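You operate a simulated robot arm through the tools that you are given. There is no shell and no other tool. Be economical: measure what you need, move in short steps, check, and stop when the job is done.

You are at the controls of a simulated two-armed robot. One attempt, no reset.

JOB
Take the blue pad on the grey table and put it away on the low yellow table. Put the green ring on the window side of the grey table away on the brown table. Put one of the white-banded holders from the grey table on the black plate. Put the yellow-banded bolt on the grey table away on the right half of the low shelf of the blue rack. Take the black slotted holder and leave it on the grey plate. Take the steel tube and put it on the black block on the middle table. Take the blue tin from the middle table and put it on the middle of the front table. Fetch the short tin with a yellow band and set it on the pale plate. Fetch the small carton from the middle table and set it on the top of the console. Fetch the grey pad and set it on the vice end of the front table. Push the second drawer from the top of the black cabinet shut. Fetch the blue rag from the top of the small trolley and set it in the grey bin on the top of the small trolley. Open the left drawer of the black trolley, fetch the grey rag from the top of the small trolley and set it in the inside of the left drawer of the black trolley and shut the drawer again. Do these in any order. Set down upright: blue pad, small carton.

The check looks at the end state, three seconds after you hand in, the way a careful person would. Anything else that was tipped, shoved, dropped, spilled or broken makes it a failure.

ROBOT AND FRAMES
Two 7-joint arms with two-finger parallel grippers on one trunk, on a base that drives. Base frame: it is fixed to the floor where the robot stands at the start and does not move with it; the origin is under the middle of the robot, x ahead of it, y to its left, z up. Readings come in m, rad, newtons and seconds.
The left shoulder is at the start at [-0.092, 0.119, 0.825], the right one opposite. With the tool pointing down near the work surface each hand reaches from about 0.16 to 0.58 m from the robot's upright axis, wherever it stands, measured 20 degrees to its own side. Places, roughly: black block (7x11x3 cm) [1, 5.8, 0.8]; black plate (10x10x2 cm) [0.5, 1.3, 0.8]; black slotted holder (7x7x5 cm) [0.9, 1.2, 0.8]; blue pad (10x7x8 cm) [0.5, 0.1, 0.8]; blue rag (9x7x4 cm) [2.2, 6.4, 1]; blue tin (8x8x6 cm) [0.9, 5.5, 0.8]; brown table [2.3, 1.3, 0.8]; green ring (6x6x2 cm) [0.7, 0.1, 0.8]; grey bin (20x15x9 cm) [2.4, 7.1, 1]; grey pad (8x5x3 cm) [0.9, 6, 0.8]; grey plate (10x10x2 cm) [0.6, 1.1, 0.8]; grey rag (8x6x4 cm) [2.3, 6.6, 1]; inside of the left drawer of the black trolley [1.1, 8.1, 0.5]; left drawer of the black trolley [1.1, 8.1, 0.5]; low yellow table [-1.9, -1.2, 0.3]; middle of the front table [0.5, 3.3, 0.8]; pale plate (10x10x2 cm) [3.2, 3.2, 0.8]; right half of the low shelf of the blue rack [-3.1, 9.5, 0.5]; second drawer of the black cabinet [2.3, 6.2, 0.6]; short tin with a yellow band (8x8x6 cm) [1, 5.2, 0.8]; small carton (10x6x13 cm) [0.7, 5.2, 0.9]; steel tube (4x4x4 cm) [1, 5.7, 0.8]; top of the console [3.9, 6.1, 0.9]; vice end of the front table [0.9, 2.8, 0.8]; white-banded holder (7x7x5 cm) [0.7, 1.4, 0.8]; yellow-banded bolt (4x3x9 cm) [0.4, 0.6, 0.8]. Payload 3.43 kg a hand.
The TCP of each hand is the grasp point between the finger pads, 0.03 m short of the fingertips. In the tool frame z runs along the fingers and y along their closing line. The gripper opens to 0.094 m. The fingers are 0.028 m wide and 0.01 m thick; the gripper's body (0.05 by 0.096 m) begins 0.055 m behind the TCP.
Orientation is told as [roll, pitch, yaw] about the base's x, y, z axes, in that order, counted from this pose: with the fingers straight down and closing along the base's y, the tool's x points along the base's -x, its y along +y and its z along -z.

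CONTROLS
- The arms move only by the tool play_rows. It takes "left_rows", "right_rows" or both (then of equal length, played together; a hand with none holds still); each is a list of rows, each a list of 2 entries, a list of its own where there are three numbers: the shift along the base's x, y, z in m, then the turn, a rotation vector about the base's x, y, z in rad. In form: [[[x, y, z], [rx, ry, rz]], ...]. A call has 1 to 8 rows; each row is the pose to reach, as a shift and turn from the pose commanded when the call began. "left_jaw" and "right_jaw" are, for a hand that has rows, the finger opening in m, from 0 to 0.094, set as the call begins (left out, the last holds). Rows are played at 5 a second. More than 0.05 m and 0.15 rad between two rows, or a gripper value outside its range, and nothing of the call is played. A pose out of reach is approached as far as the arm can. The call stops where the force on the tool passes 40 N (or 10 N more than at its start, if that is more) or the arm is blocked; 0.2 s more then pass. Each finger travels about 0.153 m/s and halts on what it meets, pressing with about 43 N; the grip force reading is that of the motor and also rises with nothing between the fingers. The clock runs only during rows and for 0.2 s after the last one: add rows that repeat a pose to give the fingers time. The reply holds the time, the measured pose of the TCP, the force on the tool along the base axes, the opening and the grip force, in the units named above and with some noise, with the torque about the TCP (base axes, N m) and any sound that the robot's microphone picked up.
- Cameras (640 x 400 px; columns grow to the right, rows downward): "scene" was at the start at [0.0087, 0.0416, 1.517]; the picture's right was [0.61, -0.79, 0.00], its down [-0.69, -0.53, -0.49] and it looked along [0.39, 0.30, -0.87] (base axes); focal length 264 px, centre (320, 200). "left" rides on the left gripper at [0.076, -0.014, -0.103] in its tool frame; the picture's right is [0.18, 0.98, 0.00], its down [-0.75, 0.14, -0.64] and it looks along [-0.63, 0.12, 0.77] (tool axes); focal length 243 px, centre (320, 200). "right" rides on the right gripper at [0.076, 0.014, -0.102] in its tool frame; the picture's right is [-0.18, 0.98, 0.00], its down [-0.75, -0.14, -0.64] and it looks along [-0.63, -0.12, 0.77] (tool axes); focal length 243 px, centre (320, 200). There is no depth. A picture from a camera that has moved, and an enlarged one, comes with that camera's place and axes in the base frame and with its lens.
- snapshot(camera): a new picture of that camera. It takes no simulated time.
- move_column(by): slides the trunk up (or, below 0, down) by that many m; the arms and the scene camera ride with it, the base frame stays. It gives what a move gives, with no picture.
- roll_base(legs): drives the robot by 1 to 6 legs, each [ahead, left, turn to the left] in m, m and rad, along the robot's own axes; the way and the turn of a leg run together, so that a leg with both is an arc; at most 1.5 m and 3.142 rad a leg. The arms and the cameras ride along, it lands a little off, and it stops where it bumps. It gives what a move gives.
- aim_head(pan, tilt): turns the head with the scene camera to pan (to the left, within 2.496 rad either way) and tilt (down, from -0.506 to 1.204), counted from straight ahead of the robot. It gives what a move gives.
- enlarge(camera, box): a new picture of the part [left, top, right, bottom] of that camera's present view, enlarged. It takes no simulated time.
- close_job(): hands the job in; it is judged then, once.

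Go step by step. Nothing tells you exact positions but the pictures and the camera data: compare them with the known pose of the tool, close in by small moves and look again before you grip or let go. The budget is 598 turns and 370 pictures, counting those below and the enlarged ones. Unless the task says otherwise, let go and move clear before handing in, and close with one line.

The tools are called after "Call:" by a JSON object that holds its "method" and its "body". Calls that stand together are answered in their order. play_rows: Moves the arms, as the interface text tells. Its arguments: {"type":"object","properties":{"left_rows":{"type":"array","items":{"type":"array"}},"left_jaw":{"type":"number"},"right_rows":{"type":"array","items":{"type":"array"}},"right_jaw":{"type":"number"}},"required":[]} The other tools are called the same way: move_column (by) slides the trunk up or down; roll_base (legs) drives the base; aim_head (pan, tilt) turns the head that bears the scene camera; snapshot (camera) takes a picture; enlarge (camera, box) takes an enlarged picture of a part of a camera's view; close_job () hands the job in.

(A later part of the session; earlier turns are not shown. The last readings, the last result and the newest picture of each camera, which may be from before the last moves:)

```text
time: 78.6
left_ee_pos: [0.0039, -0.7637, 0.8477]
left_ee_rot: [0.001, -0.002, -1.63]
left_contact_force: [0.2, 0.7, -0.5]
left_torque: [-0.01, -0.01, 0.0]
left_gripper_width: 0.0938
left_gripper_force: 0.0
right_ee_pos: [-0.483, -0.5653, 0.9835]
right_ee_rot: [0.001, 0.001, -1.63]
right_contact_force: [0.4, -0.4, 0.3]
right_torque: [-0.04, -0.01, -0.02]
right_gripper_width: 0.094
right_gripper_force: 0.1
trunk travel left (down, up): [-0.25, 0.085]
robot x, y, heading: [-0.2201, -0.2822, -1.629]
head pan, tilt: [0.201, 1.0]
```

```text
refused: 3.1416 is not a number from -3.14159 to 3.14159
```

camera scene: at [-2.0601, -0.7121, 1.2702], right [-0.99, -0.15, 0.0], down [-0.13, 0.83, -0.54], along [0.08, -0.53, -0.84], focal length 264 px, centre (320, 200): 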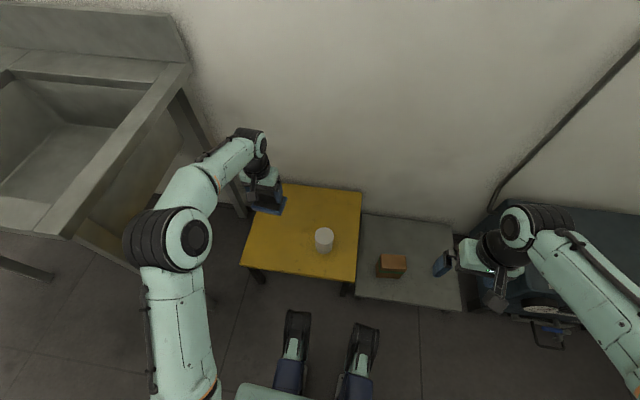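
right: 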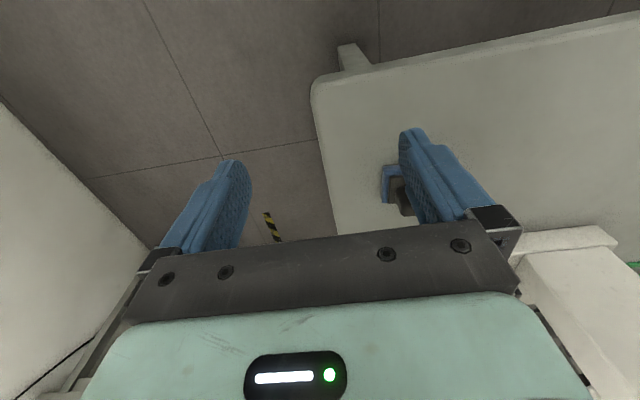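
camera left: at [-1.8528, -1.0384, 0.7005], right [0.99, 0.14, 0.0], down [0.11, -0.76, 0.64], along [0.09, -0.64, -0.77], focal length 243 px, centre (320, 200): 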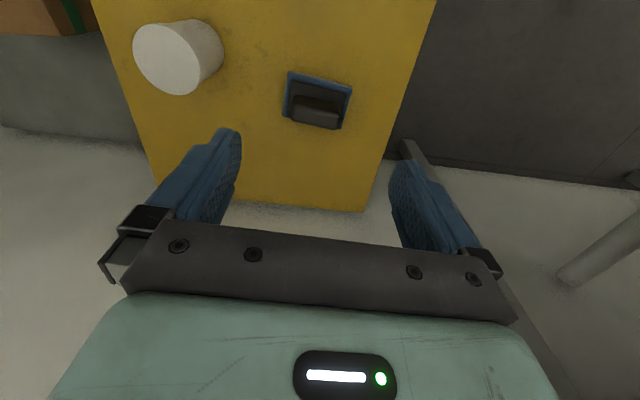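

A row was refused but the drive ran clear. I'll retract now and then turn.

Call:
{"method": "play_rows", "body": {"left_rows": [[[0, 0.045, 0.02], [0, 0, 0]], [[0, 0.09, 0.04], [0, 0, 0]], [[0, 0.135, 0.06], [0, 0, 0]], [[0, 0.17, 0.09], [0, 0, 0]], [[0, 0.19, 0.13], [0, 0, 0]]]}}

Call:
{"method": "roll_base", "body": {"legs": [[0, 0, 1.6], [0, 0, 1.6]]}}

Call:
{"method": "aim_head", "body": {"pan": -0.5, "tilt": 0.7}}

Call:
{"method": "snapshot", "body": {"camera": "scene"}}

```text
time: 79.8
left_ee_pos: [0.0037, -0.5716, 0.9779]
left_ee_rot: [0.0, -0.001, -1.629]
left_contact_force: [0.6, -0.4, 0.4]
left_torque: [-0.04, -0.01, 0.02]
left_gripper_width: 0.0942
left_gripper_force: 0.1
right_ee_pos: [-0.4832, -0.5653, 0.9838]
right_ee_rot: [0.0, 0.001, -1.631]
right_contact_force: [0.5, 0.4, 0.6]
right_torque: [-0.04, 0.02, 0.0]
right_gripper_width: 0.094
right_gripper_force: 0.0
trunk travel left (down, up): [-0.25, 0.085]
robot x, y, heading: [-0.2202, -0.2828, -1.629]
head pan, tilt: [0.201, 1.0]
```

```text
time: 88.0
left_ee_pos: [-0.4588, -0.0082, 0.9784]
left_ee_rot: [-0.002, -0.002, 1.579]
left_contact_force: [0.0, -0.5, 0.0]
left_torque: [0.03, -0.04, 0.01]
left_gripper_width: 0.0938
left_gripper_force: 0.0
right_ee_pos: [0.0283, 0.0172, 0.9827]
right_ee_rot: [0.001, -0.001, 1.579]
right_contact_force: [0.2, 0.5, -0.1]
right_torque: [-0.02, -0.02, 0.02]
right_gripper_width: 0.0942
right_gripper_force: 0.2
trunk travel left (down, up): [-0.25, 0.085]
robot x, y, heading: [-0.2167, -0.2851, 1.575]
head pan, tilt: [0.201, 1.0]
```

```text
time: 89.0
left_ee_pos: [-0.4597, -0.008, 0.9781]
left_ee_rot: [0.0, -0.001, 1.578]
left_contact_force: [0.0, 0.0, 0.4]
left_torque: [-0.01, 0.0, 0.01]
left_gripper_width: 0.0941
left_gripper_force: 0.0
right_ee_pos: [0.0283, 0.0154, 0.984]
right_ee_rot: [0.0, 0.0, 1.577]
right_contact_force: [-0.6, 0.0, -0.7]
right_torque: [-0.04, -0.01, 0.01]
right_gripper_width: 0.094
right_gripper_force: 0.1
trunk travel left (down, up): [-0.25, 0.085]
robot x, y, heading: [-0.2194, -0.2848, 1.575]
head pan, tilt: [-0.499, 0.7]
```

```text
338 pictures are left
camera scene: at [-0.1776, -0.2503, 1.544], right [0.88, -0.47, 0.0], down [-0.3, -0.57, -0.76], along [0.36, 0.67, -0.64], focal length 264 px, centre (320, 200)
```

scene: 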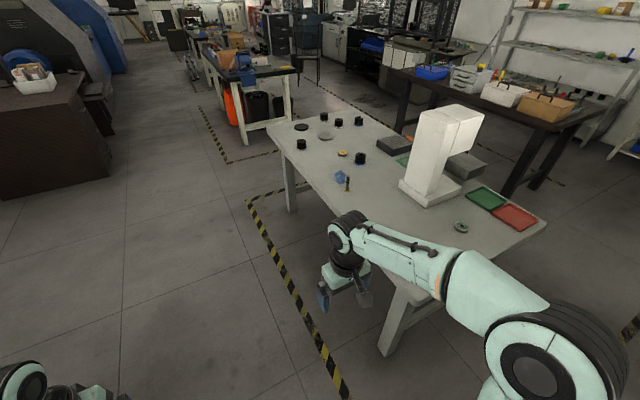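

Call:
{"method": "roll_base", "body": {"legs": [[-0.16, 0, 0], [0, -0.73, 0]]}}

Call:
{"method": "aim_head", "body": {"pan": -0.2, "tilt": 0.9}}

Call:
{"method": "snapshot", "body": {"camera": "scene"}}

Call:
{"method": "snapshot", "body": {"camera": "right"}}

```text
time: 96.9
left_ee_pos: [0.2677, -0.1584, 0.9785]
left_ee_rot: [0.0, -0.002, 1.591]
left_contact_force: [0.0, 0.3, -1.0]
left_torque: [-0.02, 0.0, 0.02]
left_gripper_width: 0.0942
left_gripper_force: 0.0
right_ee_pos: [0.7546, -0.1295, 0.9826]
right_ee_rot: [0.001, 0.0, 1.589]
right_contact_force: [-1.0, 0.6, 0.2]
right_torque: [0.01, -0.01, 0.0]
right_gripper_width: 0.0939
right_gripper_force: 0.1
trunk travel left (down, up): [-0.25, 0.085]
robot x, y, heading: [0.5129, -0.4331, 1.594]
head pan, tilt: [-0.499, 0.7]
```

```text
time: 97.7
left_ee_pos: [0.2668, -0.1603, 0.9781]
left_ee_rot: [0.001, -0.003, 1.59]
left_contact_force: [0.3, 0.0, 0.6]
left_torque: [-0.02, 0.04, 0.01]
left_gripper_width: 0.0941
left_gripper_force: 0.0
right_ee_pos: [0.7552, -0.1302, 0.9839]
right_ee_rot: [-0.001, 0.0, 1.59]
right_contact_force: [0.8, 0.4, 0.3]
right_torque: [0.0, -0.01, 0.02]
right_gripper_width: 0.094
right_gripper_force: 0.0
trunk travel left (down, up): [-0.25, 0.085]
robot x, y, heading: [0.5136, -0.4327, 1.589]
head pan, tilt: [-0.201, 0.901]
```

```text
337 pictures are left
camera scene: at [0.5266, -0.4, 1.5279], right [0.98, -0.18, 0.0], down [-0.14, -0.77, -0.62], along [0.11, 0.61, -0.78], focal length 264 px, centre (320, 200)
```

scene: 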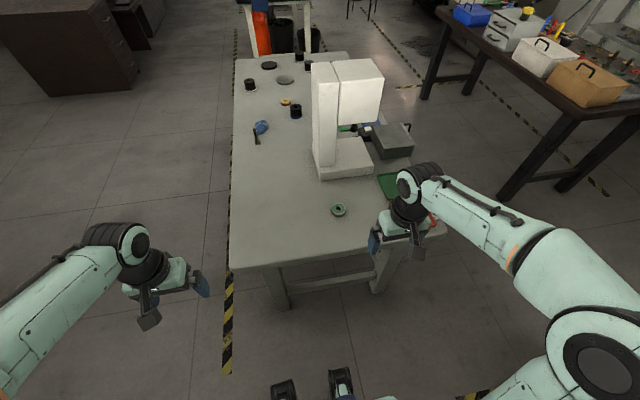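

```text
336 pictures are left
camera right: at [0.7408, -0.2055, 1.0858], right [-0.99, 0.17, 0.0], down [0.13, 0.76, 0.64], along [0.11, 0.63, -0.77], focal length 243 px, centre (320, 200)
```

right: 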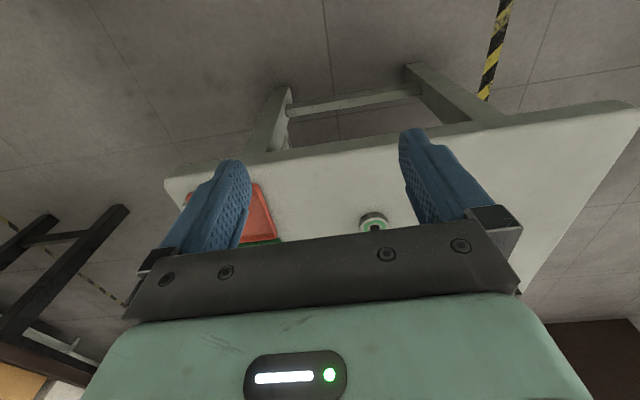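

Call:
{"method": "play_rows", "body": {"right_rows": [[[-0.015, 0.045, 0], [0, 0, 0]], [[-0.03, 0.09, 0], [0, 0, 0]], [[-0.045, 0.135, 0], [0, 0, 0]], [[-0.06, 0.18, -0.01], [0, 0, 0]], [[-0.063, 0.21, -0.04], [0, 0, 0]], [[-0.063, 0.22, -0.08], [0, 0, 0]]]}}

Call:
{"method": "snapshot", "body": {"camera": "right"}}

```text
time: 99.1
left_ee_pos: [0.2682, -0.1609, 0.9771]
left_ee_rot: [0.0, -0.002, 1.591]
left_contact_force: [0.0, 0.1, -1.2]
left_torque: [0.02, -0.02, -0.02]
left_gripper_width: 0.094
left_gripper_force: 0.0
right_ee_pos: [0.6924, 0.0904, 0.9007]
right_ee_rot: [0.0, 0.0, 1.59]
right_contact_force: [0.2, 0.3, -0.1]
right_torque: [0.0, -0.01, 0.0]
right_gripper_width: 0.0939
right_gripper_force: 0.0
trunk travel left (down, up): [-0.25, 0.085]
robot x, y, heading: [0.5118, -0.4301, 1.593]
head pan, tilt: [-0.201, 0.901]
```

```text
335 pictures are left
camera right: at [0.6782, 0.0146, 1.0036], right [-0.99, 0.17, 0.0], down [0.13, 0.76, 0.64], along [0.11, 0.63, -0.77], focal length 243 px, centre (320, 200)
```

right: 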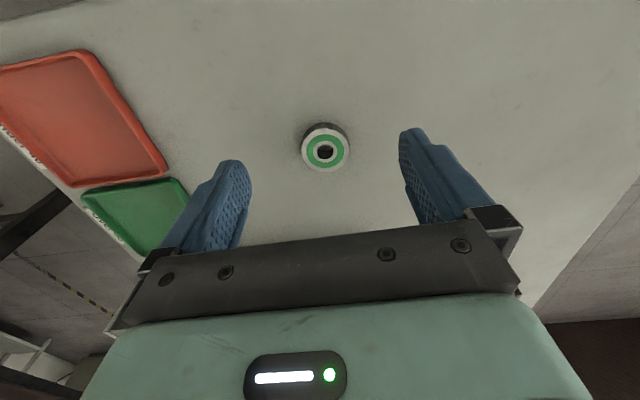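

Call:
{"method": "play_rows", "body": {"right_rows": [[[0.002, 0.035, -0.03], [0, 0, 0]], [[0.002, 0.046, -0.06], [0, 0, 0]], [[0.002, 0.046, -0.09], [0, 0, 0]]]}}

Call:
{"method": "snapshot", "body": {"camera": "right"}}

```text
time: 99.9
left_ee_pos: [0.2681, -0.1597, 0.9764]
left_ee_rot: [0.001, -0.001, 1.59]
left_contact_force: [-0.3, -0.2, -0.1]
left_torque: [0.01, -0.03, -0.01]
left_gripper_width: 0.0941
left_gripper_force: 0.0
right_ee_pos: [0.6912, 0.1263, 0.8122]
right_ee_rot: [0.001, 0.001, 1.592]
right_contact_force: [0.0, -0.3, 0.2]
right_torque: [-0.04, 0.02, -0.03]
right_gripper_width: 0.0938
right_gripper_force: 0.1
right hand out of reach, approached as far as the arm can: row 1, 2, 3
trunk travel left (down, up): [-0.25, 0.085]
robot x, y, heading: [0.5118, -0.4303, 1.591]
head pan, tilt: [-0.201, 0.901]
```

```text
334 pictures are left
camera right: at [0.6775, 0.0509, 0.9155], right [-0.99, 0.17, 0.0], down [0.13, 0.76, 0.64], along [0.11, 0.63, -0.77], focal length 243 px, centre (320, 200)
```

right: 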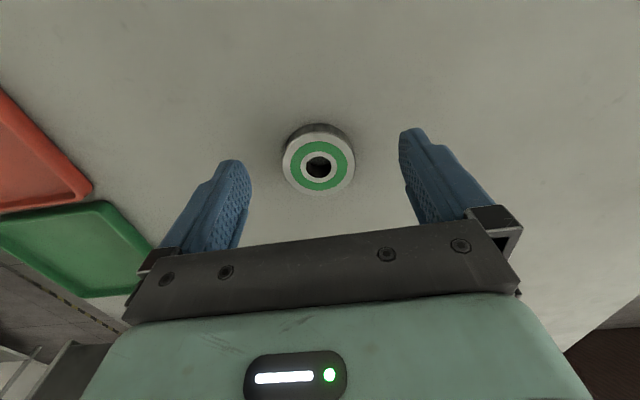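

Call:
{"method": "roll_base", "body": {"legs": [[0.03, 0, 0]]}}

Call:
{"method": "snapshot", "body": {"camera": "right"}}

```text
time: 100.7
left_ee_pos: [0.2672, -0.1305, 0.9776]
left_ee_rot: [0.001, -0.003, 1.59]
left_contact_force: [0.2, 0.9, 0.5]
left_torque: [-0.02, -0.04, 0.02]
left_gripper_width: 0.0937
left_gripper_force: 0.0
right_ee_pos: [0.6911, 0.1562, 0.8127]
right_ee_rot: [0.0, 0.0, 1.59]
right_contact_force: [-0.5, 0.6, 0.8]
right_torque: [-0.03, 0.02, -0.02]
right_gripper_width: 0.0939
right_gripper_force: 0.0
trunk travel left (down, up): [-0.25, 0.085]
robot x, y, heading: [0.5081, -0.4056, 1.587]
head pan, tilt: [-0.201, 0.901]
```

```text
333 pictures are left
camera right: at [0.677, 0.0797, 0.9158], right [-0.99, 0.17, 0.0], down [0.13, 0.76, 0.64], along [0.11, 0.63, -0.77], focal length 243 px, centre (320, 200)
```

right: 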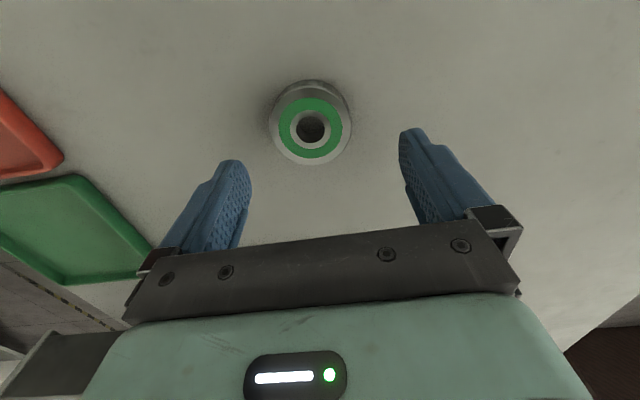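

Call:
{"method": "play_rows", "body": {"right_rows": [[[0.002, -0.019, 0.0], [0, 0, 0]], [[0.002, -0.019, -0.012], [0, 0, 0]], [[0.002, -0.019, -0.02], [0, 0, 0]]]}}

Call:
{"method": "snapshot", "body": {"camera": "right"}}

```text
time: 101.5
left_ee_pos: [0.2664, -0.131, 0.9787]
left_ee_rot: [0.0, -0.005, 1.591]
left_contact_force: [0.0, 0.0, -0.5]
left_torque: [0.03, 0.03, 0.03]
left_gripper_width: 0.0938
left_gripper_force: 0.1
right_ee_pos: [0.6937, 0.1355, 0.7948]
right_ee_rot: [0.001, -0.002, 1.588]
right_contact_force: [0.1, 0.6, -0.1]
right_torque: [-0.02, 0.02, -0.03]
right_gripper_width: 0.094
right_gripper_force: 0.1
trunk travel left (down, up): [-0.25, 0.085]
robot x, y, heading: [0.5143, -0.4017, 1.595]
head pan, tilt: [-0.201, 0.901]
```

```text
332 pictures are left
camera right: at [0.6795, 0.0602, 0.8973], right [-0.99, 0.17, 0.0], down [0.13, 0.76, 0.64], along [0.11, 0.63, -0.77], focal length 243 px, centre (320, 200)
```

right: 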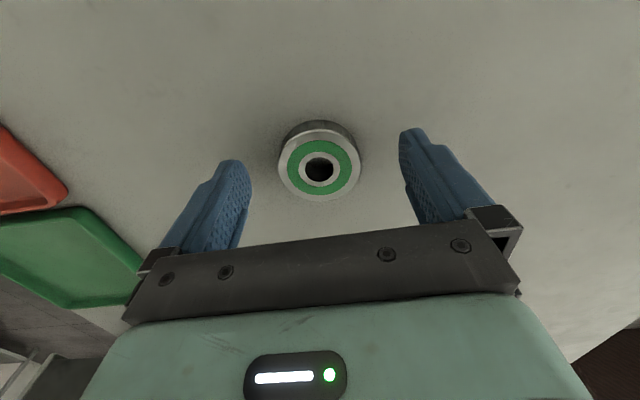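

Call:
{"method": "play_rows", "body": {"right_rows": [[[0, 0, -0.006], [0, 0, 0]], [[0, 0, -0.006], [0, 0, 0]], [[0, 0, -0.006], [0, 0, 0]]], "right_jaw": 0.03}}

Call:
{"method": "play_rows", "body": {"right_rows": [[[0, 0, 0.03], [0, 0, 0]], [[0, 0, 0.07], [0, 0, 0]], [[0, -0.03, 0.11], [0, 0, 0]], [[0, -0.07, 0.13], [0, 0, 0]]]}}

Call:
{"method": "snapshot", "body": {"camera": "right"}}

```text
time: 102.3
left_ee_pos: [0.2681, -0.1331, 0.9788]
left_ee_rot: [-0.002, -0.003, 1.59]
left_contact_force: [0.0, 0.0, 0.4]
left_torque: [0.01, 0.01, -0.02]
left_gripper_width: 0.0939
left_gripper_force: 0.0
right_ee_pos: [0.6925, 0.1357, 0.7911]
right_ee_rot: [0.0, -0.004, 1.59]
right_contact_force: [1.6, 1.1, 19.8]
right_torque: [-0.38, -0.01, -0.02]
right_gripper_width: 0.0515
right_gripper_force: 43.5
trunk travel left (down, up): [-0.25, 0.085]
robot x, y, heading: [0.51, -0.4038, 1.584]
head pan, tilt: [-0.201, 0.901]
```

```text
time: 103.3
left_ee_pos: [0.2679, -0.1316, 0.9782]
left_ee_rot: [0.0, -0.003, 1.588]
left_contact_force: [0.8, 0.5, 0.7]
left_torque: [0.03, -0.03, 0.0]
left_gripper_width: 0.0941
left_gripper_force: 0.0
right_ee_pos: [0.6922, 0.0665, 0.9182]
right_ee_rot: [-0.002, 0.0, 1.59]
right_contact_force: [0.6, 0.3, -1.3]
right_torque: [0.01, -0.02, -0.01]
right_gripper_width: 0.0515
right_gripper_force: 42.9
trunk travel left (down, up): [-0.25, 0.085]
robot x, y, heading: [0.5102, -0.4034, 1.589]
head pan, tilt: [-0.201, 0.901]
```

```text
331 pictures are left
camera right: at [0.6778, -0.0097, 1.0202], right [-0.99, 0.17, 0.0], down [0.13, 0.76, 0.64], along [0.11, 0.63, -0.77], focal length 243 px, centre (320, 200)
```

right: 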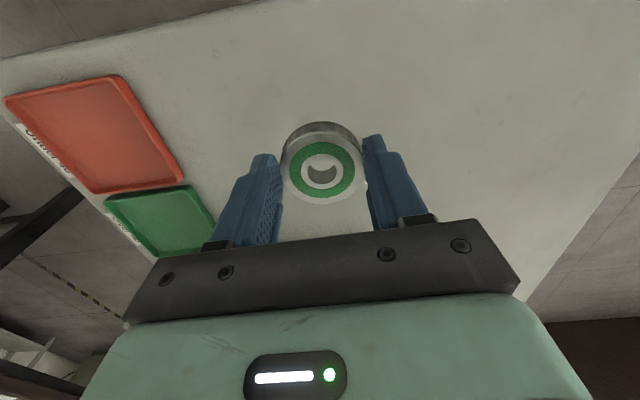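

Call:
{"method": "play_rows", "body": {"right_rows": [[[0.02, -0.045, 0.01], [0, 0, 0]], [[0.03, -0.09, 0.03], [0, 0, 0]], [[0.04, -0.135, 0.05], [0, 0, 0]], [[0.05, -0.18, 0.06], [0, 0, 0]]]}}

Call:
{"method": "aim_head", "body": {"pan": -1.3, "tilt": 0.6}}

Call:
{"method": "snapshot", "body": {"camera": "scene"}}

Call:
{"method": "aim_head", "body": {"pan": -2.4, "tilt": 1.1}}

Call:
{"method": "snapshot", "body": {"camera": "scene"}}

```text
refused: row 1 steps farther than a row can; nothing moved
```

```text
time: 104.6
left_ee_pos: [0.2663, -0.1309, 0.978]
left_ee_rot: [0.001, -0.003, 1.589]
left_contact_force: [-0.4, 0.4, 0.2]
left_torque: [0.03, 0.01, 0.01]
left_gripper_width: 0.0939
left_gripper_force: 0.1
right_ee_pos: [0.6904, 0.0671, 0.917]
right_ee_rot: [0.0, -0.001, 1.591]
right_contact_force: [0.1, -0.4, -1.2]
right_torque: [0.01, 0.03, 0.01]
right_gripper_width: 0.0513
right_gripper_force: 42.4
trunk travel left (down, up): [-0.25, 0.085]
robot x, y, heading: [0.5149, -0.4007, 1.591]
head pan, tilt: [-1.3, 0.6]
```

```text
330 pictures are left
camera scene: at [0.597, -0.4199, 1.5526], right [0.29, -0.96, 0.0], down [-0.54, -0.16, -0.82], along [0.79, 0.24, -0.57], focal length 264 px, centre (320, 200)
```

scene: 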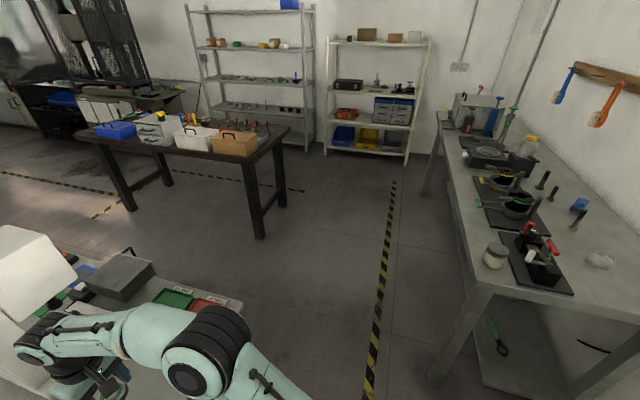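

```text
time: 106.0
left_ee_pos: [0.2682, -0.1307, 0.978]
left_ee_rot: [-0.001, -0.003, 1.59]
left_contact_force: [-0.7, -0.1, 0.2]
left_torque: [0.03, 0.0, 0.0]
left_gripper_width: 0.0939
left_gripper_force: 0.0
right_ee_pos: [0.6914, 0.0683, 0.9171]
right_ee_rot: [0.0, -0.002, 1.591]
right_contact_force: [-0.1, 0.9, -1.7]
right_torque: [-0.02, 0.01, 0.04]
right_gripper_width: 0.0516
right_gripper_force: 42.7
trunk travel left (down, up): [-0.25, 0.085]
robot x, y, heading: [0.5114, -0.4062, 1.587]
head pan, tilt: [-2.4, 1.1]
```

```text
329 pictures are left
camera scene: at [0.5559, -0.4908, 1.5141], right [-0.72, -0.69, 0.0], down [-0.61, 0.65, -0.45], along [0.31, -0.33, -0.89], focal length 264 px, centre (320, 200)
```

scene: 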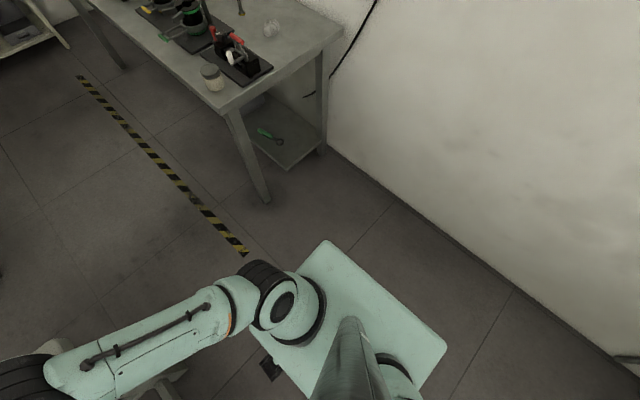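

Call:
{"method": "play_rows", "body": {"right_rows": [[[0.01, -0.045, 0.01], [0, 0, 0]], [[0.02, -0.09, 0.02], [0, 0, 0]], [[0.03, -0.135, 0.03], [0, 0, 0]], [[0.04, -0.18, 0.04], [0, 0, 0]]]}}

Call:
{"method": "roll_base", "body": {"legs": [[-0.03, 0, 0], [0, 0, -1.59], [0.98, 0, 0]]}}

Call:
{"method": "aim_head", "body": {"pan": 0.8, "tilt": 0.6}}

Call:
{"method": "snapshot", "body": {"camera": "scene"}}

```text
time: 107.0
left_ee_pos: [0.2671, -0.1323, 0.9781]
left_ee_rot: [-0.001, -0.005, 1.589]
left_contact_force: [0.2, -0.2, 0.3]
left_torque: [0.0, 0.03, 0.02]
left_gripper_width: 0.094
left_gripper_force: 0.0
right_ee_pos: [0.7343, -0.1149, 0.9586]
right_ee_rot: [0.003, 0.0, 1.591]
right_contact_force: [-0.4, -0.5, -2.2]
right_torque: [-0.01, 0.02, 0.04]
right_gripper_width: 0.0512
right_gripper_force: 42.7
trunk travel left (down, up): [-0.25, 0.085]
robot x, y, heading: [0.5089, -0.403, 1.592]
head pan, tilt: [-2.4, 1.1]
```

```text
time: 116.3
left_ee_pos: [1.7686, -0.1858, 0.9781]
left_ee_rot: [0.0, -0.001, 0.001]
left_contact_force: [0.0, 0.1, 0.3]
left_torque: [0.05, 0.01, 0.0]
left_gripper_width: 0.0939
left_gripper_force: 0.0
right_ee_pos: [1.7783, -0.6529, 0.9597]
right_ee_rot: [0.0, 0.0, 0.002]
right_contact_force: [-0.6, -0.3, -1.1]
right_torque: [-0.01, 0.03, -0.01]
right_gripper_width: 0.0515
right_gripper_force: 42.8
trunk travel left (down, up): [-0.25, 0.085]
robot x, y, heading: [1.4921, -0.4212, 0.003]
head pan, tilt: [-2.4, 1.1]
```

```text
time: 119.1
left_ee_pos: [1.7686, -0.1861, 0.9782]
left_ee_rot: [0.0, -0.002, 0.001]
left_contact_force: [0.4, 0.4, -0.6]
left_torque: [-0.03, -0.01, 0.01]
left_gripper_width: 0.0943
left_gripper_force: 0.0
right_ee_pos: [1.7784, -0.6528, 0.9583]
right_ee_rot: [-0.001, -0.001, 0.001]
right_contact_force: [-0.1, -0.4, -1.7]
right_torque: [-0.04, 0.01, 0.01]
right_gripper_width: 0.0515
right_gripper_force: 43.1
trunk travel left (down, up): [-0.25, 0.085]
robot x, y, heading: [1.4921, -0.4264, -0.0]
head pan, tilt: [0.799, 0.6]
```

```text
328 pictures are left
camera scene: at [1.51, -0.3602, 1.5527], right [0.72, -0.7, 0.0], down [-0.39, -0.4, -0.83], along [0.58, 0.59, -0.56], focal length 264 px, centre (320, 200)
```

scene: 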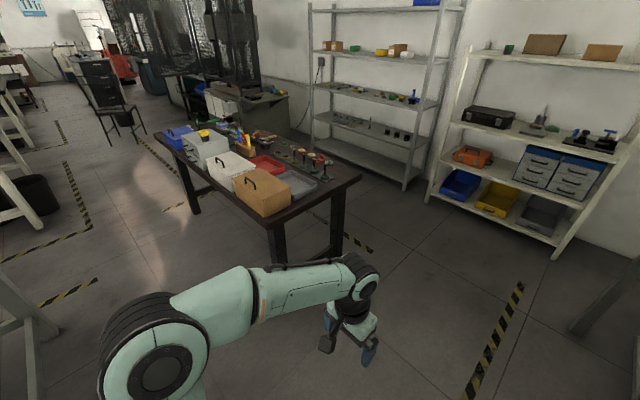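

Call:
{"method": "enlarge", "body": {"camera": "scene", "box": [150, 110, 390, 260]}}

```text
2.67 times, centred on (270, 185) of scene
camera zoom: at [1.51, -0.3602, 1.5527], right [0.72, -0.7, 0.0], down [-0.39, -0.4, -0.83], along [0.58, 0.59, -0.56], focal length 703 px, centre (453, 240)
```

zoom: 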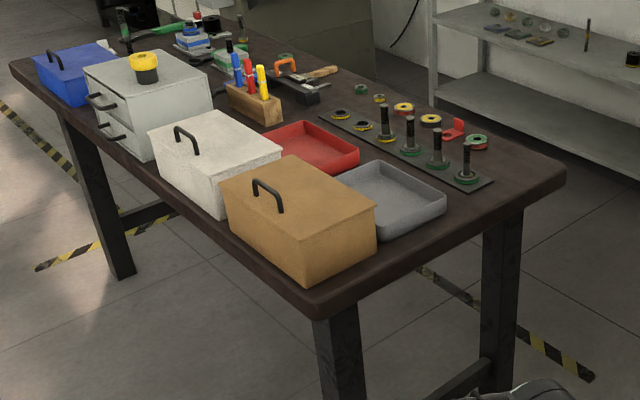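

The brown table's back right corner near the other rings is free. I'll approach from its right end, facing +y.

Call:
{"method": "roll_base", "body": {"legs": [[0, 0.22, 0], [0.93, 0, 0], [0, 0, 1.5708], [0.22, 0, 0]]}}

Call:
{"method": "aim_head", "body": {"pan": -0.2, "tilt": 0.85}}

Call:
{"method": "snapshot", "body": {"camera": "scene"}}

```text
time: 131.2
left_ee_pos: [2.1862, 0.284, 0.9777]
left_ee_rot: [0.0, -0.001, 1.569]
left_contact_force: [-1.3, -0.2, 0.4]
left_torque: [-0.01, -0.03, 0.0]
left_gripper_width: 0.0939
left_gripper_force: 0.0
right_ee_pos: [2.6526, 0.2911, 0.9587]
right_ee_rot: [0.001, -0.001, 1.564]
right_contact_force: [-0.2, 0.7, -2.0]
right_torque: [-0.01, 0.02, 0.01]
right_gripper_width: 0.0514
right_gripper_force: 42.6
trunk travel left (down, up): [-0.25, 0.085]
robot x, y, heading: [2.4232, 0.0054, 1.573]
head pan, tilt: [0.799, 0.6]
```

```text
time: 132.5
left_ee_pos: [2.1847, 0.2836, 0.9777]
left_ee_rot: [0.0, -0.001, 1.569]
left_contact_force: [0.8, -0.7, -0.8]
left_torque: [0.0, 0.01, -0.01]
left_gripper_width: 0.094
left_gripper_force: 0.1
right_ee_pos: [2.6533, 0.2917, 0.959]
right_ee_rot: [0.001, 0.001, 1.567]
right_contact_force: [-0.8, -0.1, -2.8]
right_torque: [0.0, -0.02, 0.0]
right_gripper_width: 0.0515
right_gripper_force: 43.4
trunk travel left (down, up): [-0.25, 0.085]
robot x, y, heading: [2.4228, 0.0046, 1.57]
head pan, tilt: [-0.201, 0.85]
```

```text
326 pictures are left
camera scene: at [2.44, 0.041, 1.5318], right [0.98, -0.2, 0.0], down [-0.15, -0.74, -0.66], along [0.13, 0.65, -0.75], focal length 264 px, centre (320, 200)
```

scene: 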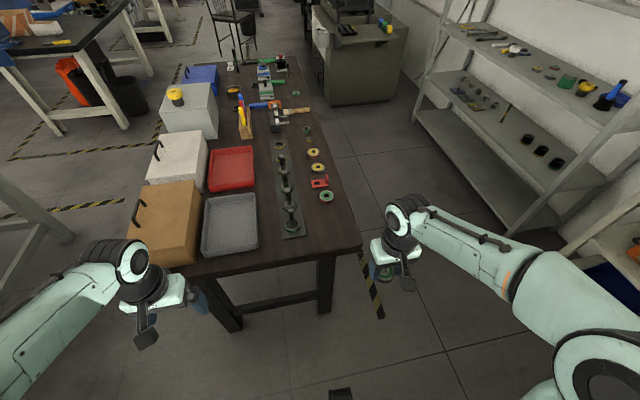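

Call:
{"method": "roll_base", "body": {"legs": [[0.1, 0, 0]]}}

Call:
{"method": "play_rows", "body": {"right_rows": [[[-0.014, 0.04, 0], [0, 0, 0]], [[-0.028, 0.08, 0], [0, 0, 0]], [[-0.042, 0.12, -0.01], [0, 0, 0]], [[-0.056, 0.16, -0.02], [0, 0, 0]], [[-0.066, 0.198, -0.03], [0, 0, 0]], [[-0.068, 0.198, -0.07], [0, 0, 0]], [[-0.068, 0.198, -0.11], [0, 0, 0]]]}}

Call:
{"method": "snapshot", "body": {"camera": "right"}}

Call:
{"method": "snapshot", "body": {"camera": "scene"}}

```text
time: 133.6
left_ee_pos: [2.1849, 0.3822, 0.9788]
left_ee_rot: [0.0, -0.001, 1.568]
left_contact_force: [0.2, -0.5, 0.7]
left_torque: [-0.04, -0.04, -0.03]
left_gripper_width: 0.0941
left_gripper_force: 0.0
right_ee_pos: [2.6529, 0.3902, 0.9593]
right_ee_rot: [0.0, 0.001, 1.568]
right_contact_force: [0.4, 0.4, -1.7]
right_torque: [-0.01, -0.01, 0.02]
right_gripper_width: 0.0517
right_gripper_force: 43.1
trunk travel left (down, up): [-0.25, 0.085]
robot x, y, heading: [2.4247, 0.1045, 1.567]
head pan, tilt: [-0.201, 0.85]
```

```text
time: 135.2
left_ee_pos: [2.186, 0.3834, 0.9772]
left_ee_rot: [0.0, -0.002, 1.57]
left_contact_force: [0.3, 0.4, -0.4]
left_torque: [-0.03, -0.01, 0.0]
left_gripper_width: 0.094
left_gripper_force: 0.1
right_ee_pos: [2.5866, 0.588, 0.852]
right_ee_rot: [0.0, -0.001, 1.569]
right_contact_force: [0.3, -0.4, -2.2]
right_torque: [-0.01, 0.04, 0.0]
right_gripper_width: 0.0511
right_gripper_force: 43.2
trunk travel left (down, up): [-0.25, 0.085]
robot x, y, heading: [2.4266, 0.1048, 1.572]
head pan, tilt: [-0.201, 0.85]
```

```text
325 pictures are left
camera right: at [2.5711, 0.5134, 0.9544], right [-0.98, 0.19, 0.0], down [0.14, 0.75, 0.64], along [0.12, 0.63, -0.77], focal length 243 px, centre (320, 200)
```

right: 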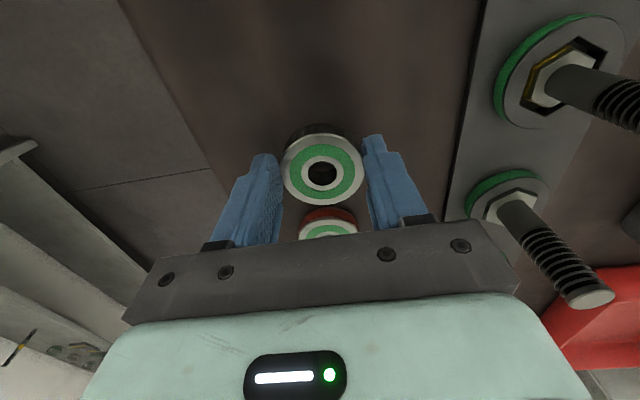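

```text
324 pictures are left
camera scene: at [2.4403, 0.1402, 1.5318], right [0.98, -0.2, 0.0], down [-0.15, -0.74, -0.66], along [0.13, 0.65, -0.75], focal length 264 px, centre (320, 200)
```

scene: 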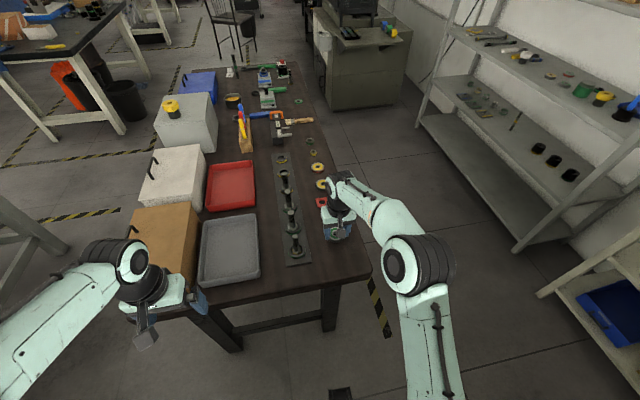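

Call:
{"method": "play_rows", "body": {"right_rows": [[[0.0, -0.025, -0.02], [0, 0, 0]], [[0.0, -0.025, -0.04], [0, 0, 0]], [[0.0, -0.025, -0.05], [0, 0, 0]], [[0.0, -0.025, -0.053], [0, 0, 0]], [[0.0, -0.025, -0.056], [0, 0, 0]], [[0.0, -0.025, -0.059], [0, 0, 0]], [[0.0, -0.025, -0.062], [0, 0, 0]]]}}

```text
time: 135.8
left_ee_pos: [2.1858, 0.3815, 0.9778]
left_ee_rot: [0.0, -0.001, 1.566]
left_contact_force: [-0.1, 0.4, -1.0]
left_torque: [-0.03, 0.01, 0.01]
left_gripper_width: 0.0942
left_gripper_force: 0.0
right_ee_pos: [2.5871, 0.5658, 0.8295]
right_ee_rot: [0.004, -0.017, 1.568]
right_contact_force: [0.0, -8.3, 15.4]
right_torque: [-0.52, -0.48, -0.23]
right_gripper_width: 0.0515
right_gripper_force: 42.9
trunk travel left (down, up): [-0.25, 0.085]
robot x, y, heading: [2.4246, 0.1071, 1.565]
head pan, tilt: [-0.201, 0.85]
stopped in row 2 (right hand): the force on the tool passed its limit at 154 N (the readings are from after the stop); the commanded pose is now the measured one
```

Call:
{"method": "snapshot", "body": {"camera": "right"}}

Call:
{"method": "enlarge", "body": {"camera": "scene", "box": [260, 140, 400, 280]}}

```text
323 pictures are left
camera right: at [2.5706, 0.4887, 0.9318], right [-0.98, 0.19, 0.01], down [0.15, 0.74, 0.65], along [0.12, 0.64, -0.76], focal length 243 px, centre (320, 200)
```

right: 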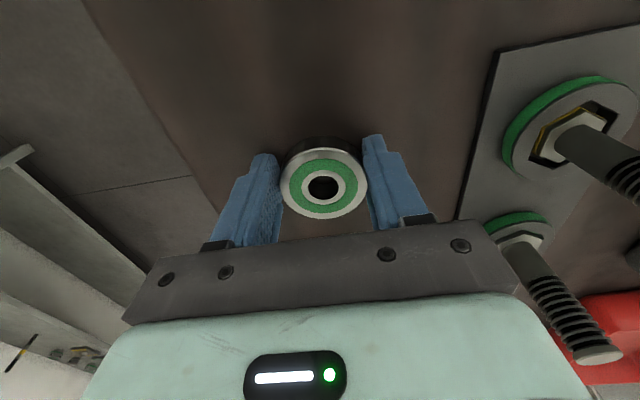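

```text
2.86 times, centred on (330, 210) of scene
camera zoom: at [2.4401, 0.1379, 1.5318], right [0.98, -0.2, 0.0], down [-0.15, -0.74, -0.66], along [0.13, 0.65, -0.75], focal length 754 px, centre (291, 171)
```

zoom: 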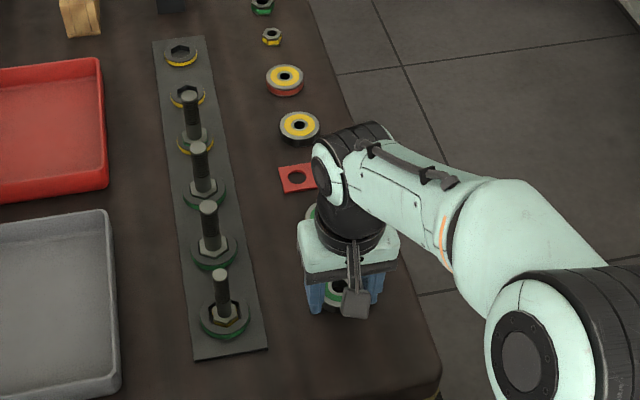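

Call:
{"method": "play_rows", "body": {"right_rows": [[[0, 0, 0], [0, 0, 0]], [[0, 0, 0], [0, 0, 0]], [[0, 0, 0.04], [0, 0, 0]], [[0, 0, 0.08], [0, 0, 0]], [[0, -0.04, 0.11], [0, 0, 0]], [[0.0, -0.08, 0.13], [0, 0, 0]], [[0.02, -0.12, 0.15], [0, 0, 0]], [[0.04, -0.16, 0.16], [0, 0, 0]]], "right_jaw": 0.08}}

Call:
{"method": "snapshot", "body": {"camera": "right"}}

```text
time: 137.6
left_ee_pos: [2.1865, 0.3819, 0.9788]
left_ee_rot: [0.0, -0.003, 1.569]
left_contact_force: [-0.5, 0.2, 0.4]
left_torque: [0.03, 0.0, 0.02]
left_gripper_width: 0.094
left_gripper_force: 0.0
right_ee_pos: [2.6274, 0.4054, 0.9871]
right_ee_rot: [0.002, -0.016, 1.569]
right_contact_force: [0.1, -0.2, 0.3]
right_torque: [0.0, 0.01, -0.04]
right_gripper_width: 0.0797
right_gripper_force: 0.0
trunk travel left (down, up): [-0.25, 0.085]
robot x, y, heading: [2.4255, 0.1064, 1.57]
head pan, tilt: [-0.201, 0.85]
```

```text
321 pictures are left
camera right: at [2.6123, 0.3283, 1.0892], right [-0.98, 0.19, 0.01], down [0.14, 0.74, 0.65], along [0.12, 0.64, -0.76], focal length 243 px, centre (320, 200)
```

right: 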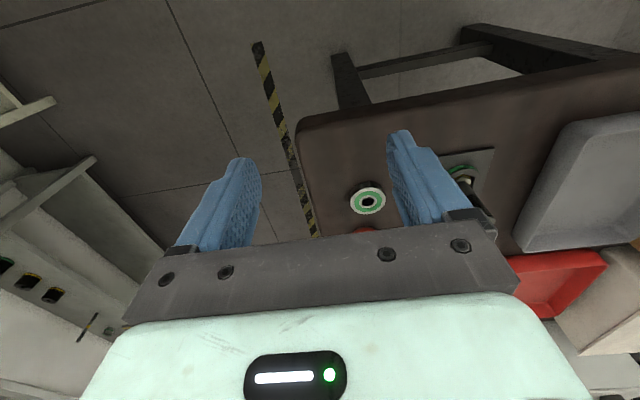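

The green ring is in place. Now I'll drive through the gap between the tables to the left end of the grey table.

Call:
{"method": "roll_base", "body": {"legs": [[-0.3, 0, 0], [0, -0.0, 0], [0, 0.87, 0]]}}

Call:
{"method": "aim_head", "body": {"pan": 0.0, "tilt": 0.6}}

Call:
{"method": "snapshot", "body": {"camera": "scene"}}

```text
time: 147.4
left_ee_pos: [1.3265, 0.0905, 0.978]
left_ee_rot: [0.0, -0.003, 1.568]
left_contact_force: [-0.3, -0.9, -0.4]
left_torque: [-0.02, -0.03, -0.03]
left_gripper_width: 0.094
left_gripper_force: 0.1
right_ee_pos: [1.7687, 0.1142, 0.9873]
right_ee_rot: [0.003, -0.014, 1.566]
right_contact_force: [0.2, 0.2, -0.2]
right_torque: [0.0, 0.03, 0.0]
right_gripper_width: 0.0799
right_gripper_force: 0.0
trunk travel left (down, up): [-0.25, 0.085]
robot x, y, heading: [1.566, -0.1846, 1.567]
head pan, tilt: [-0.201, 0.85]
```

```text
time: 148.2
left_ee_pos: [1.3275, 0.0902, 0.9777]
left_ee_rot: [0.001, -0.002, 1.566]
left_contact_force: [0.7, 0.8, -0.2]
left_torque: [-0.01, 0.0, 0.02]
left_gripper_width: 0.094
left_gripper_force: 0.0
right_ee_pos: [1.768, 0.1147, 0.9886]
right_ee_rot: [0.003, -0.016, 1.566]
right_contact_force: [0.0, 0.0, 0.7]
right_torque: [-0.03, -0.06, -0.02]
right_gripper_width: 0.08
right_gripper_force: 0.0
trunk travel left (down, up): [-0.25, 0.085]
robot x, y, heading: [1.5647, -0.1867, 1.566]
head pan, tilt: [0.0, 0.6]
```

```text
320 pictures are left
camera scene: at [1.5656, -0.1406, 1.5526], right [1.0, 0.0, 0.0], down [0.0, -0.57, -0.82], along [0.0, 0.82, -0.57], focal length 264 px, centre (320, 200)
```

scene: 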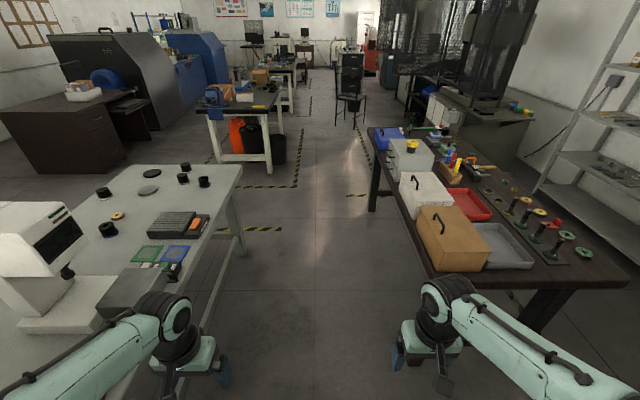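

Call:
{"method": "roll_base", "body": {"legs": [[1.1, 0, 0], [1.1, 0, 0], [0, 0.08, 0], [0, 0, 1.5708]]}}

Call:
{"method": "aim_head", "body": {"pan": 0.5, "tilt": 0.75}}

Call:
{"method": "snapshot", "body": {"camera": "scene"}}

```text
time: 163.9
left_ee_pos: [1.1968, 1.7775, 0.9783]
left_ee_rot: [0.001, -0.004, -3.134]
left_contact_force: [0.6, 0.3, 0.4]
left_torque: [0.04, 0.0, 0.0]
left_gripper_width: 0.0939
left_gripper_force: 0.1
right_ee_pos: [1.1678, 2.219, 0.988]
right_ee_rot: [0.004, -0.016, -3.133]
right_contact_force: [-0.9, -0.3, 0.0]
right_torque: [-0.02, 0.03, 0.04]
right_gripper_width: 0.08
right_gripper_force: 0.1
trunk travel left (down, up): [-0.25, 0.085]
robot x, y, heading: [1.4733, 2.02, -3.129]
head pan, tilt: [0.0, 0.6]
```

```text
time: 164.8
left_ee_pos: [1.1965, 1.7768, 0.9791]
left_ee_rot: [0.0, -0.003, -3.132]
left_contact_force: [0.1, 0.1, -0.4]
left_torque: [-0.02, 0.01, -0.01]
left_gripper_width: 0.0944
left_gripper_force: 0.1
right_ee_pos: [1.1664, 2.2181, 0.9874]
right_ee_rot: [0.003, -0.016, -3.134]
right_contact_force: [-0.1, -0.8, -0.5]
right_torque: [-0.02, 0.03, -0.01]
right_gripper_width: 0.0798
right_gripper_force: 0.1
trunk travel left (down, up): [-0.25, 0.085]
robot x, y, heading: [1.4665, 2.0183, -3.133]
head pan, tilt: [0.499, 0.75]
```

```text
319 pictures are left
camera scene: at [1.4416, 1.9808, 1.5398], right [-0.49, 0.87, 0.0], down [0.6, 0.33, -0.73], along [-0.64, -0.36, -0.68], focal length 264 px, centre (320, 200)
```

scene: 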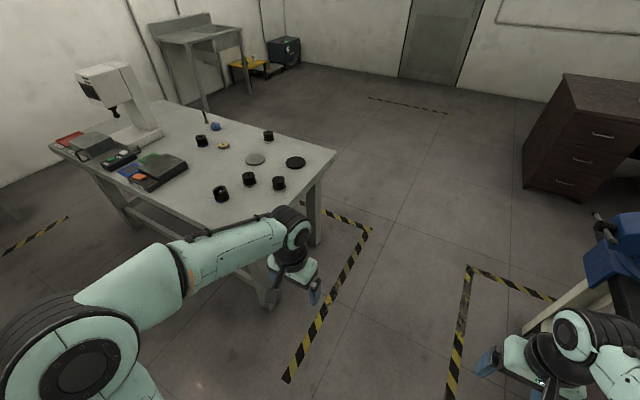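

Call:
{"method": "roll_base", "body": {"legs": [[0, 0.68, 0], [0.1, 0, 0]]}}

Call:
{"method": "aim_head", "body": {"pan": 0.1, "tilt": 0.85}}

Call:
{"method": "snapshot", "body": {"camera": "scene"}}

Call:
{"method": "snapshot", "body": {"camera": "left"}}

```text
time: 171.9
left_ee_pos: [1.1002, 1.1042, 0.9788]
left_ee_rot: [0.0, -0.001, -3.137]
left_contact_force: [0.0, -0.9, -0.1]
left_torque: [0.0, 0.0, -0.03]
left_gripper_width: 0.0938
left_gripper_force: 0.0
right_ee_pos: [1.0722, 1.5449, 0.9878]
right_ee_rot: [0.004, -0.016, -3.137]
right_contact_force: [-0.6, -0.4, -0.1]
right_torque: [0.01, -0.02, 0.01]
right_gripper_width: 0.0797
right_gripper_force: 0.1
trunk travel left (down, up): [-0.25, 0.085]
robot x, y, heading: [1.3735, 1.3461, -3.134]
head pan, tilt: [0.499, 0.75]
```

```text
time: 172.8
left_ee_pos: [1.1008, 1.1038, 0.9785]
left_ee_rot: [0.0, -0.002, -3.138]
left_contact_force: [-1.3, 0.7, 0.0]
left_torque: [-0.02, 0.01, 0.03]
left_gripper_width: 0.0938
left_gripper_force: 0.0
right_ee_pos: [1.073, 1.5449, 0.9873]
right_ee_rot: [0.004, -0.014, -3.137]
right_contact_force: [0.9, -0.2, 0.6]
right_torque: [-0.01, 0.04, -0.02]
right_gripper_width: 0.0798
right_gripper_force: 0.0
trunk travel left (down, up): [-0.25, 0.085]
robot x, y, heading: [1.3806, 1.3422, -3.137]
head pan, tilt: [0.099, 0.85]
```

```text
318 pictures are left
camera scene: at [1.342, 1.3378, 1.5318], right [-0.1, 0.99, 0.0], down [0.75, 0.08, -0.66], along [-0.66, -0.07, -0.75], focal length 264 px, centre (320, 200)
```

scene: 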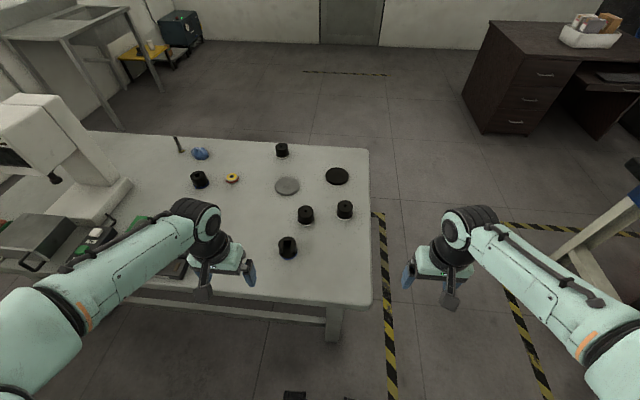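

```text
317 pictures are left
camera left: at [1.1775, 1.1187, 1.0811], right [0.19, -0.98, 0.0], down [-0.75, -0.14, 0.64], along [-0.63, -0.12, -0.77], focal length 243 px, centre (320, 200)
```

left: 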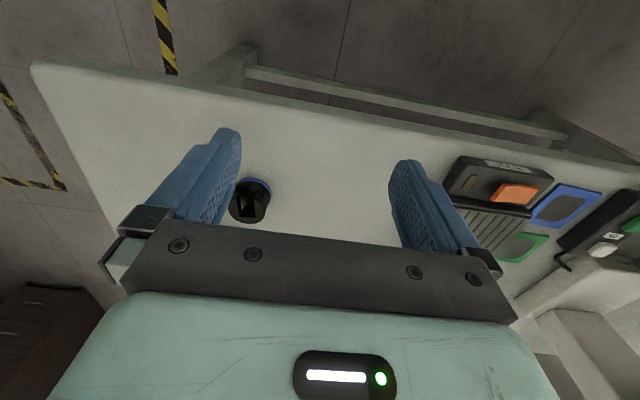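

Call:
{"method": "play_rows", "body": {"left_rows": [[[-0.04, 0.02, 0], [0, 0, 0]], [[-0.08, 0.04, 0], [0, 0, 0]], [[-0.12, 0.06, 0], [0, 0, 0]], [[-0.15, 0.076, -0.02], [0, 0, 0]], [[-0.16, 0.08, -0.06], [0, 0, 0]]]}}

Call:
{"method": "snapshot", "body": {"camera": "left"}}

```text
time: 174.0
left_ee_pos: [0.9411, 1.1831, 0.9173]
left_ee_rot: [0.0, -0.004, -3.135]
left_contact_force: [0.2, -0.6, 0.4]
left_torque: [0.0, -0.02, -0.01]
left_gripper_width: 0.0942
left_gripper_force: 0.1
right_ee_pos: [1.0734, 1.5446, 0.9882]
right_ee_rot: [0.002, -0.015, -3.138]
right_contact_force: [-0.7, -0.2, 0.8]
right_torque: [-0.02, 0.0, -0.02]
right_gripper_width: 0.0801
right_gripper_force: 0.1
trunk travel left (down, up): [-0.25, 0.085]
robot x, y, heading: [1.3739, 1.3433, -3.134]
head pan, tilt: [0.099, 0.85]
```

```text
316 pictures are left
camera left: at [1.0163, 1.1987, 1.0198], right [0.19, -0.98, 0.0], down [-0.75, -0.14, 0.64], along [-0.63, -0.12, -0.77], focal length 243 px, centre (320, 200)
```

left: 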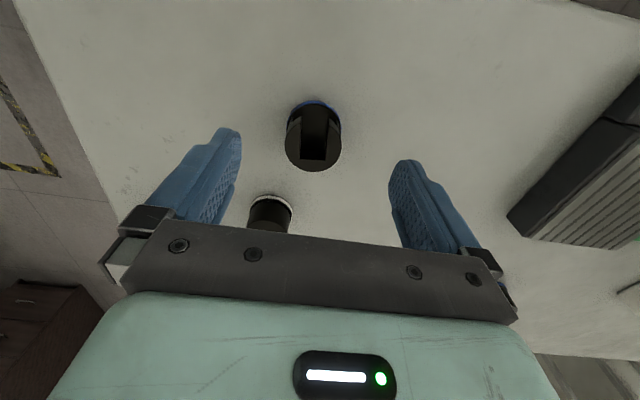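

Call:
{"method": "play_rows", "body": {"left_rows": [[[-0.03, 0.0, -0.03], [0, 0, 0]], [[-0.033, 0.0, -0.07], [0, 0, 0]]]}}

Call:
{"method": "snapshot", "body": {"camera": "left"}}

```text
time: 174.6
left_ee_pos: [0.9076, 1.1834, 0.8472]
left_ee_rot: [-0.002, -0.003, -3.137]
left_contact_force: [0.7, 0.4, 0.1]
left_torque: [0.0, 0.0, 0.01]
left_gripper_width: 0.094
left_gripper_force: 0.0
right_ee_pos: [1.0737, 1.5451, 0.9877]
right_ee_rot: [0.002, -0.014, -3.138]
right_contact_force: [0.9, -0.1, -0.4]
right_torque: [-0.02, 0.0, 0.01]
right_gripper_width: 0.08
right_gripper_force: 0.0
trunk travel left (down, up): [-0.25, 0.085]
robot x, y, heading: [1.3756, 1.3431, -3.134]
head pan, tilt: [0.099, 0.85]
```

```text
315 pictures are left
camera left: at [0.9839, 1.1977, 0.9499], right [0.19, -0.98, 0.0], down [-0.75, -0.15, 0.64], along [-0.63, -0.12, -0.76], focal length 243 px, centre (320, 200)
```

left: 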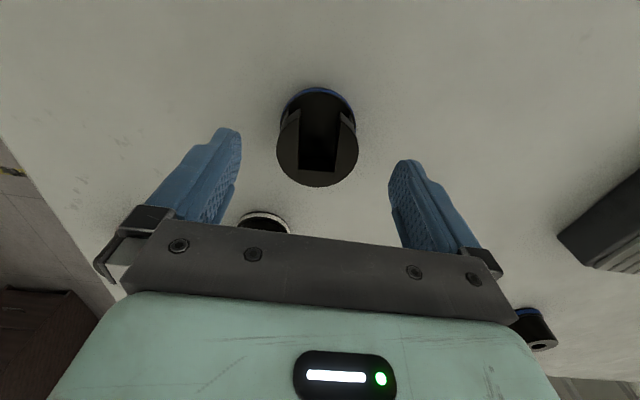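

Call:
{"method": "play_rows", "body": {"left_rows": [[[0.002, 0.002, -0.025], [0, 0, 0]], [[0.002, 0.002, -0.047], [0, 0, 0]], [[0.002, 0.002, -0.047], [0, 0, 0]]]}}

Call:
{"method": "play_rows", "body": {"left_rows": [[[0.0, 0.0, 0.0], [0, 0, 0]], [[0.0, 0.0, 0.0], [0, 0, 0]], [[0.0, 0.0, 0.0], [0, 0, 0]]], "left_jaw": 0.03}}

Call:
{"method": "snapshot", "body": {"camera": "left"}}

```text
time: 175.4
left_ee_pos: [0.9097, 1.1853, 0.8005]
left_ee_rot: [-0.002, -0.003, -3.135]
left_contact_force: [-0.5, 0.3, -0.8]
left_torque: [0.0, 0.01, 0.02]
left_gripper_width: 0.0937
left_gripper_force: 0.1
right_ee_pos: [1.0731, 1.5447, 0.9878]
right_ee_rot: [0.004, -0.017, -3.139]
right_contact_force: [-0.3, 0.4, 0.0]
right_torque: [-0.05, -0.05, -0.04]
right_gripper_width: 0.08
right_gripper_force: 0.1
trunk travel left (down, up): [-0.25, 0.085]
robot x, y, heading: [1.3734, 1.3438, -3.136]
head pan, tilt: [0.099, 0.85]
```

```text
time: 176.2
left_ee_pos: [0.9082, 1.1861, 0.8005]
left_ee_rot: [0.0, 0.0, -3.136]
left_contact_force: [-0.8, -2.6, -0.2]
left_torque: [-0.32, 0.05, 0.1]
left_gripper_width: 0.061
left_gripper_force: 43.0
right_ee_pos: [1.0738, 1.544, 0.9881]
right_ee_rot: [0.001, -0.014, -3.138]
right_contact_force: [-0.1, 0.3, 0.3]
right_torque: [-0.01, 0.01, 0.01]
right_gripper_width: 0.0798
right_gripper_force: 0.0
trunk travel left (down, up): [-0.25, 0.085]
robot x, y, heading: [1.377, 1.3438, -3.141]
head pan, tilt: [0.099, 0.85]
```

```text
314 pictures are left
camera left: at [0.9857, 1.2007, 0.9039], right [0.19, -0.98, 0.0], down [-0.75, -0.14, 0.64], along [-0.63, -0.12, -0.77], focal length 243 px, centre (320, 200)
```

left: 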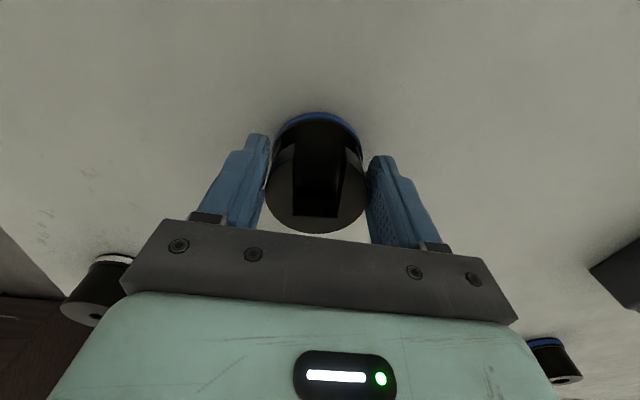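

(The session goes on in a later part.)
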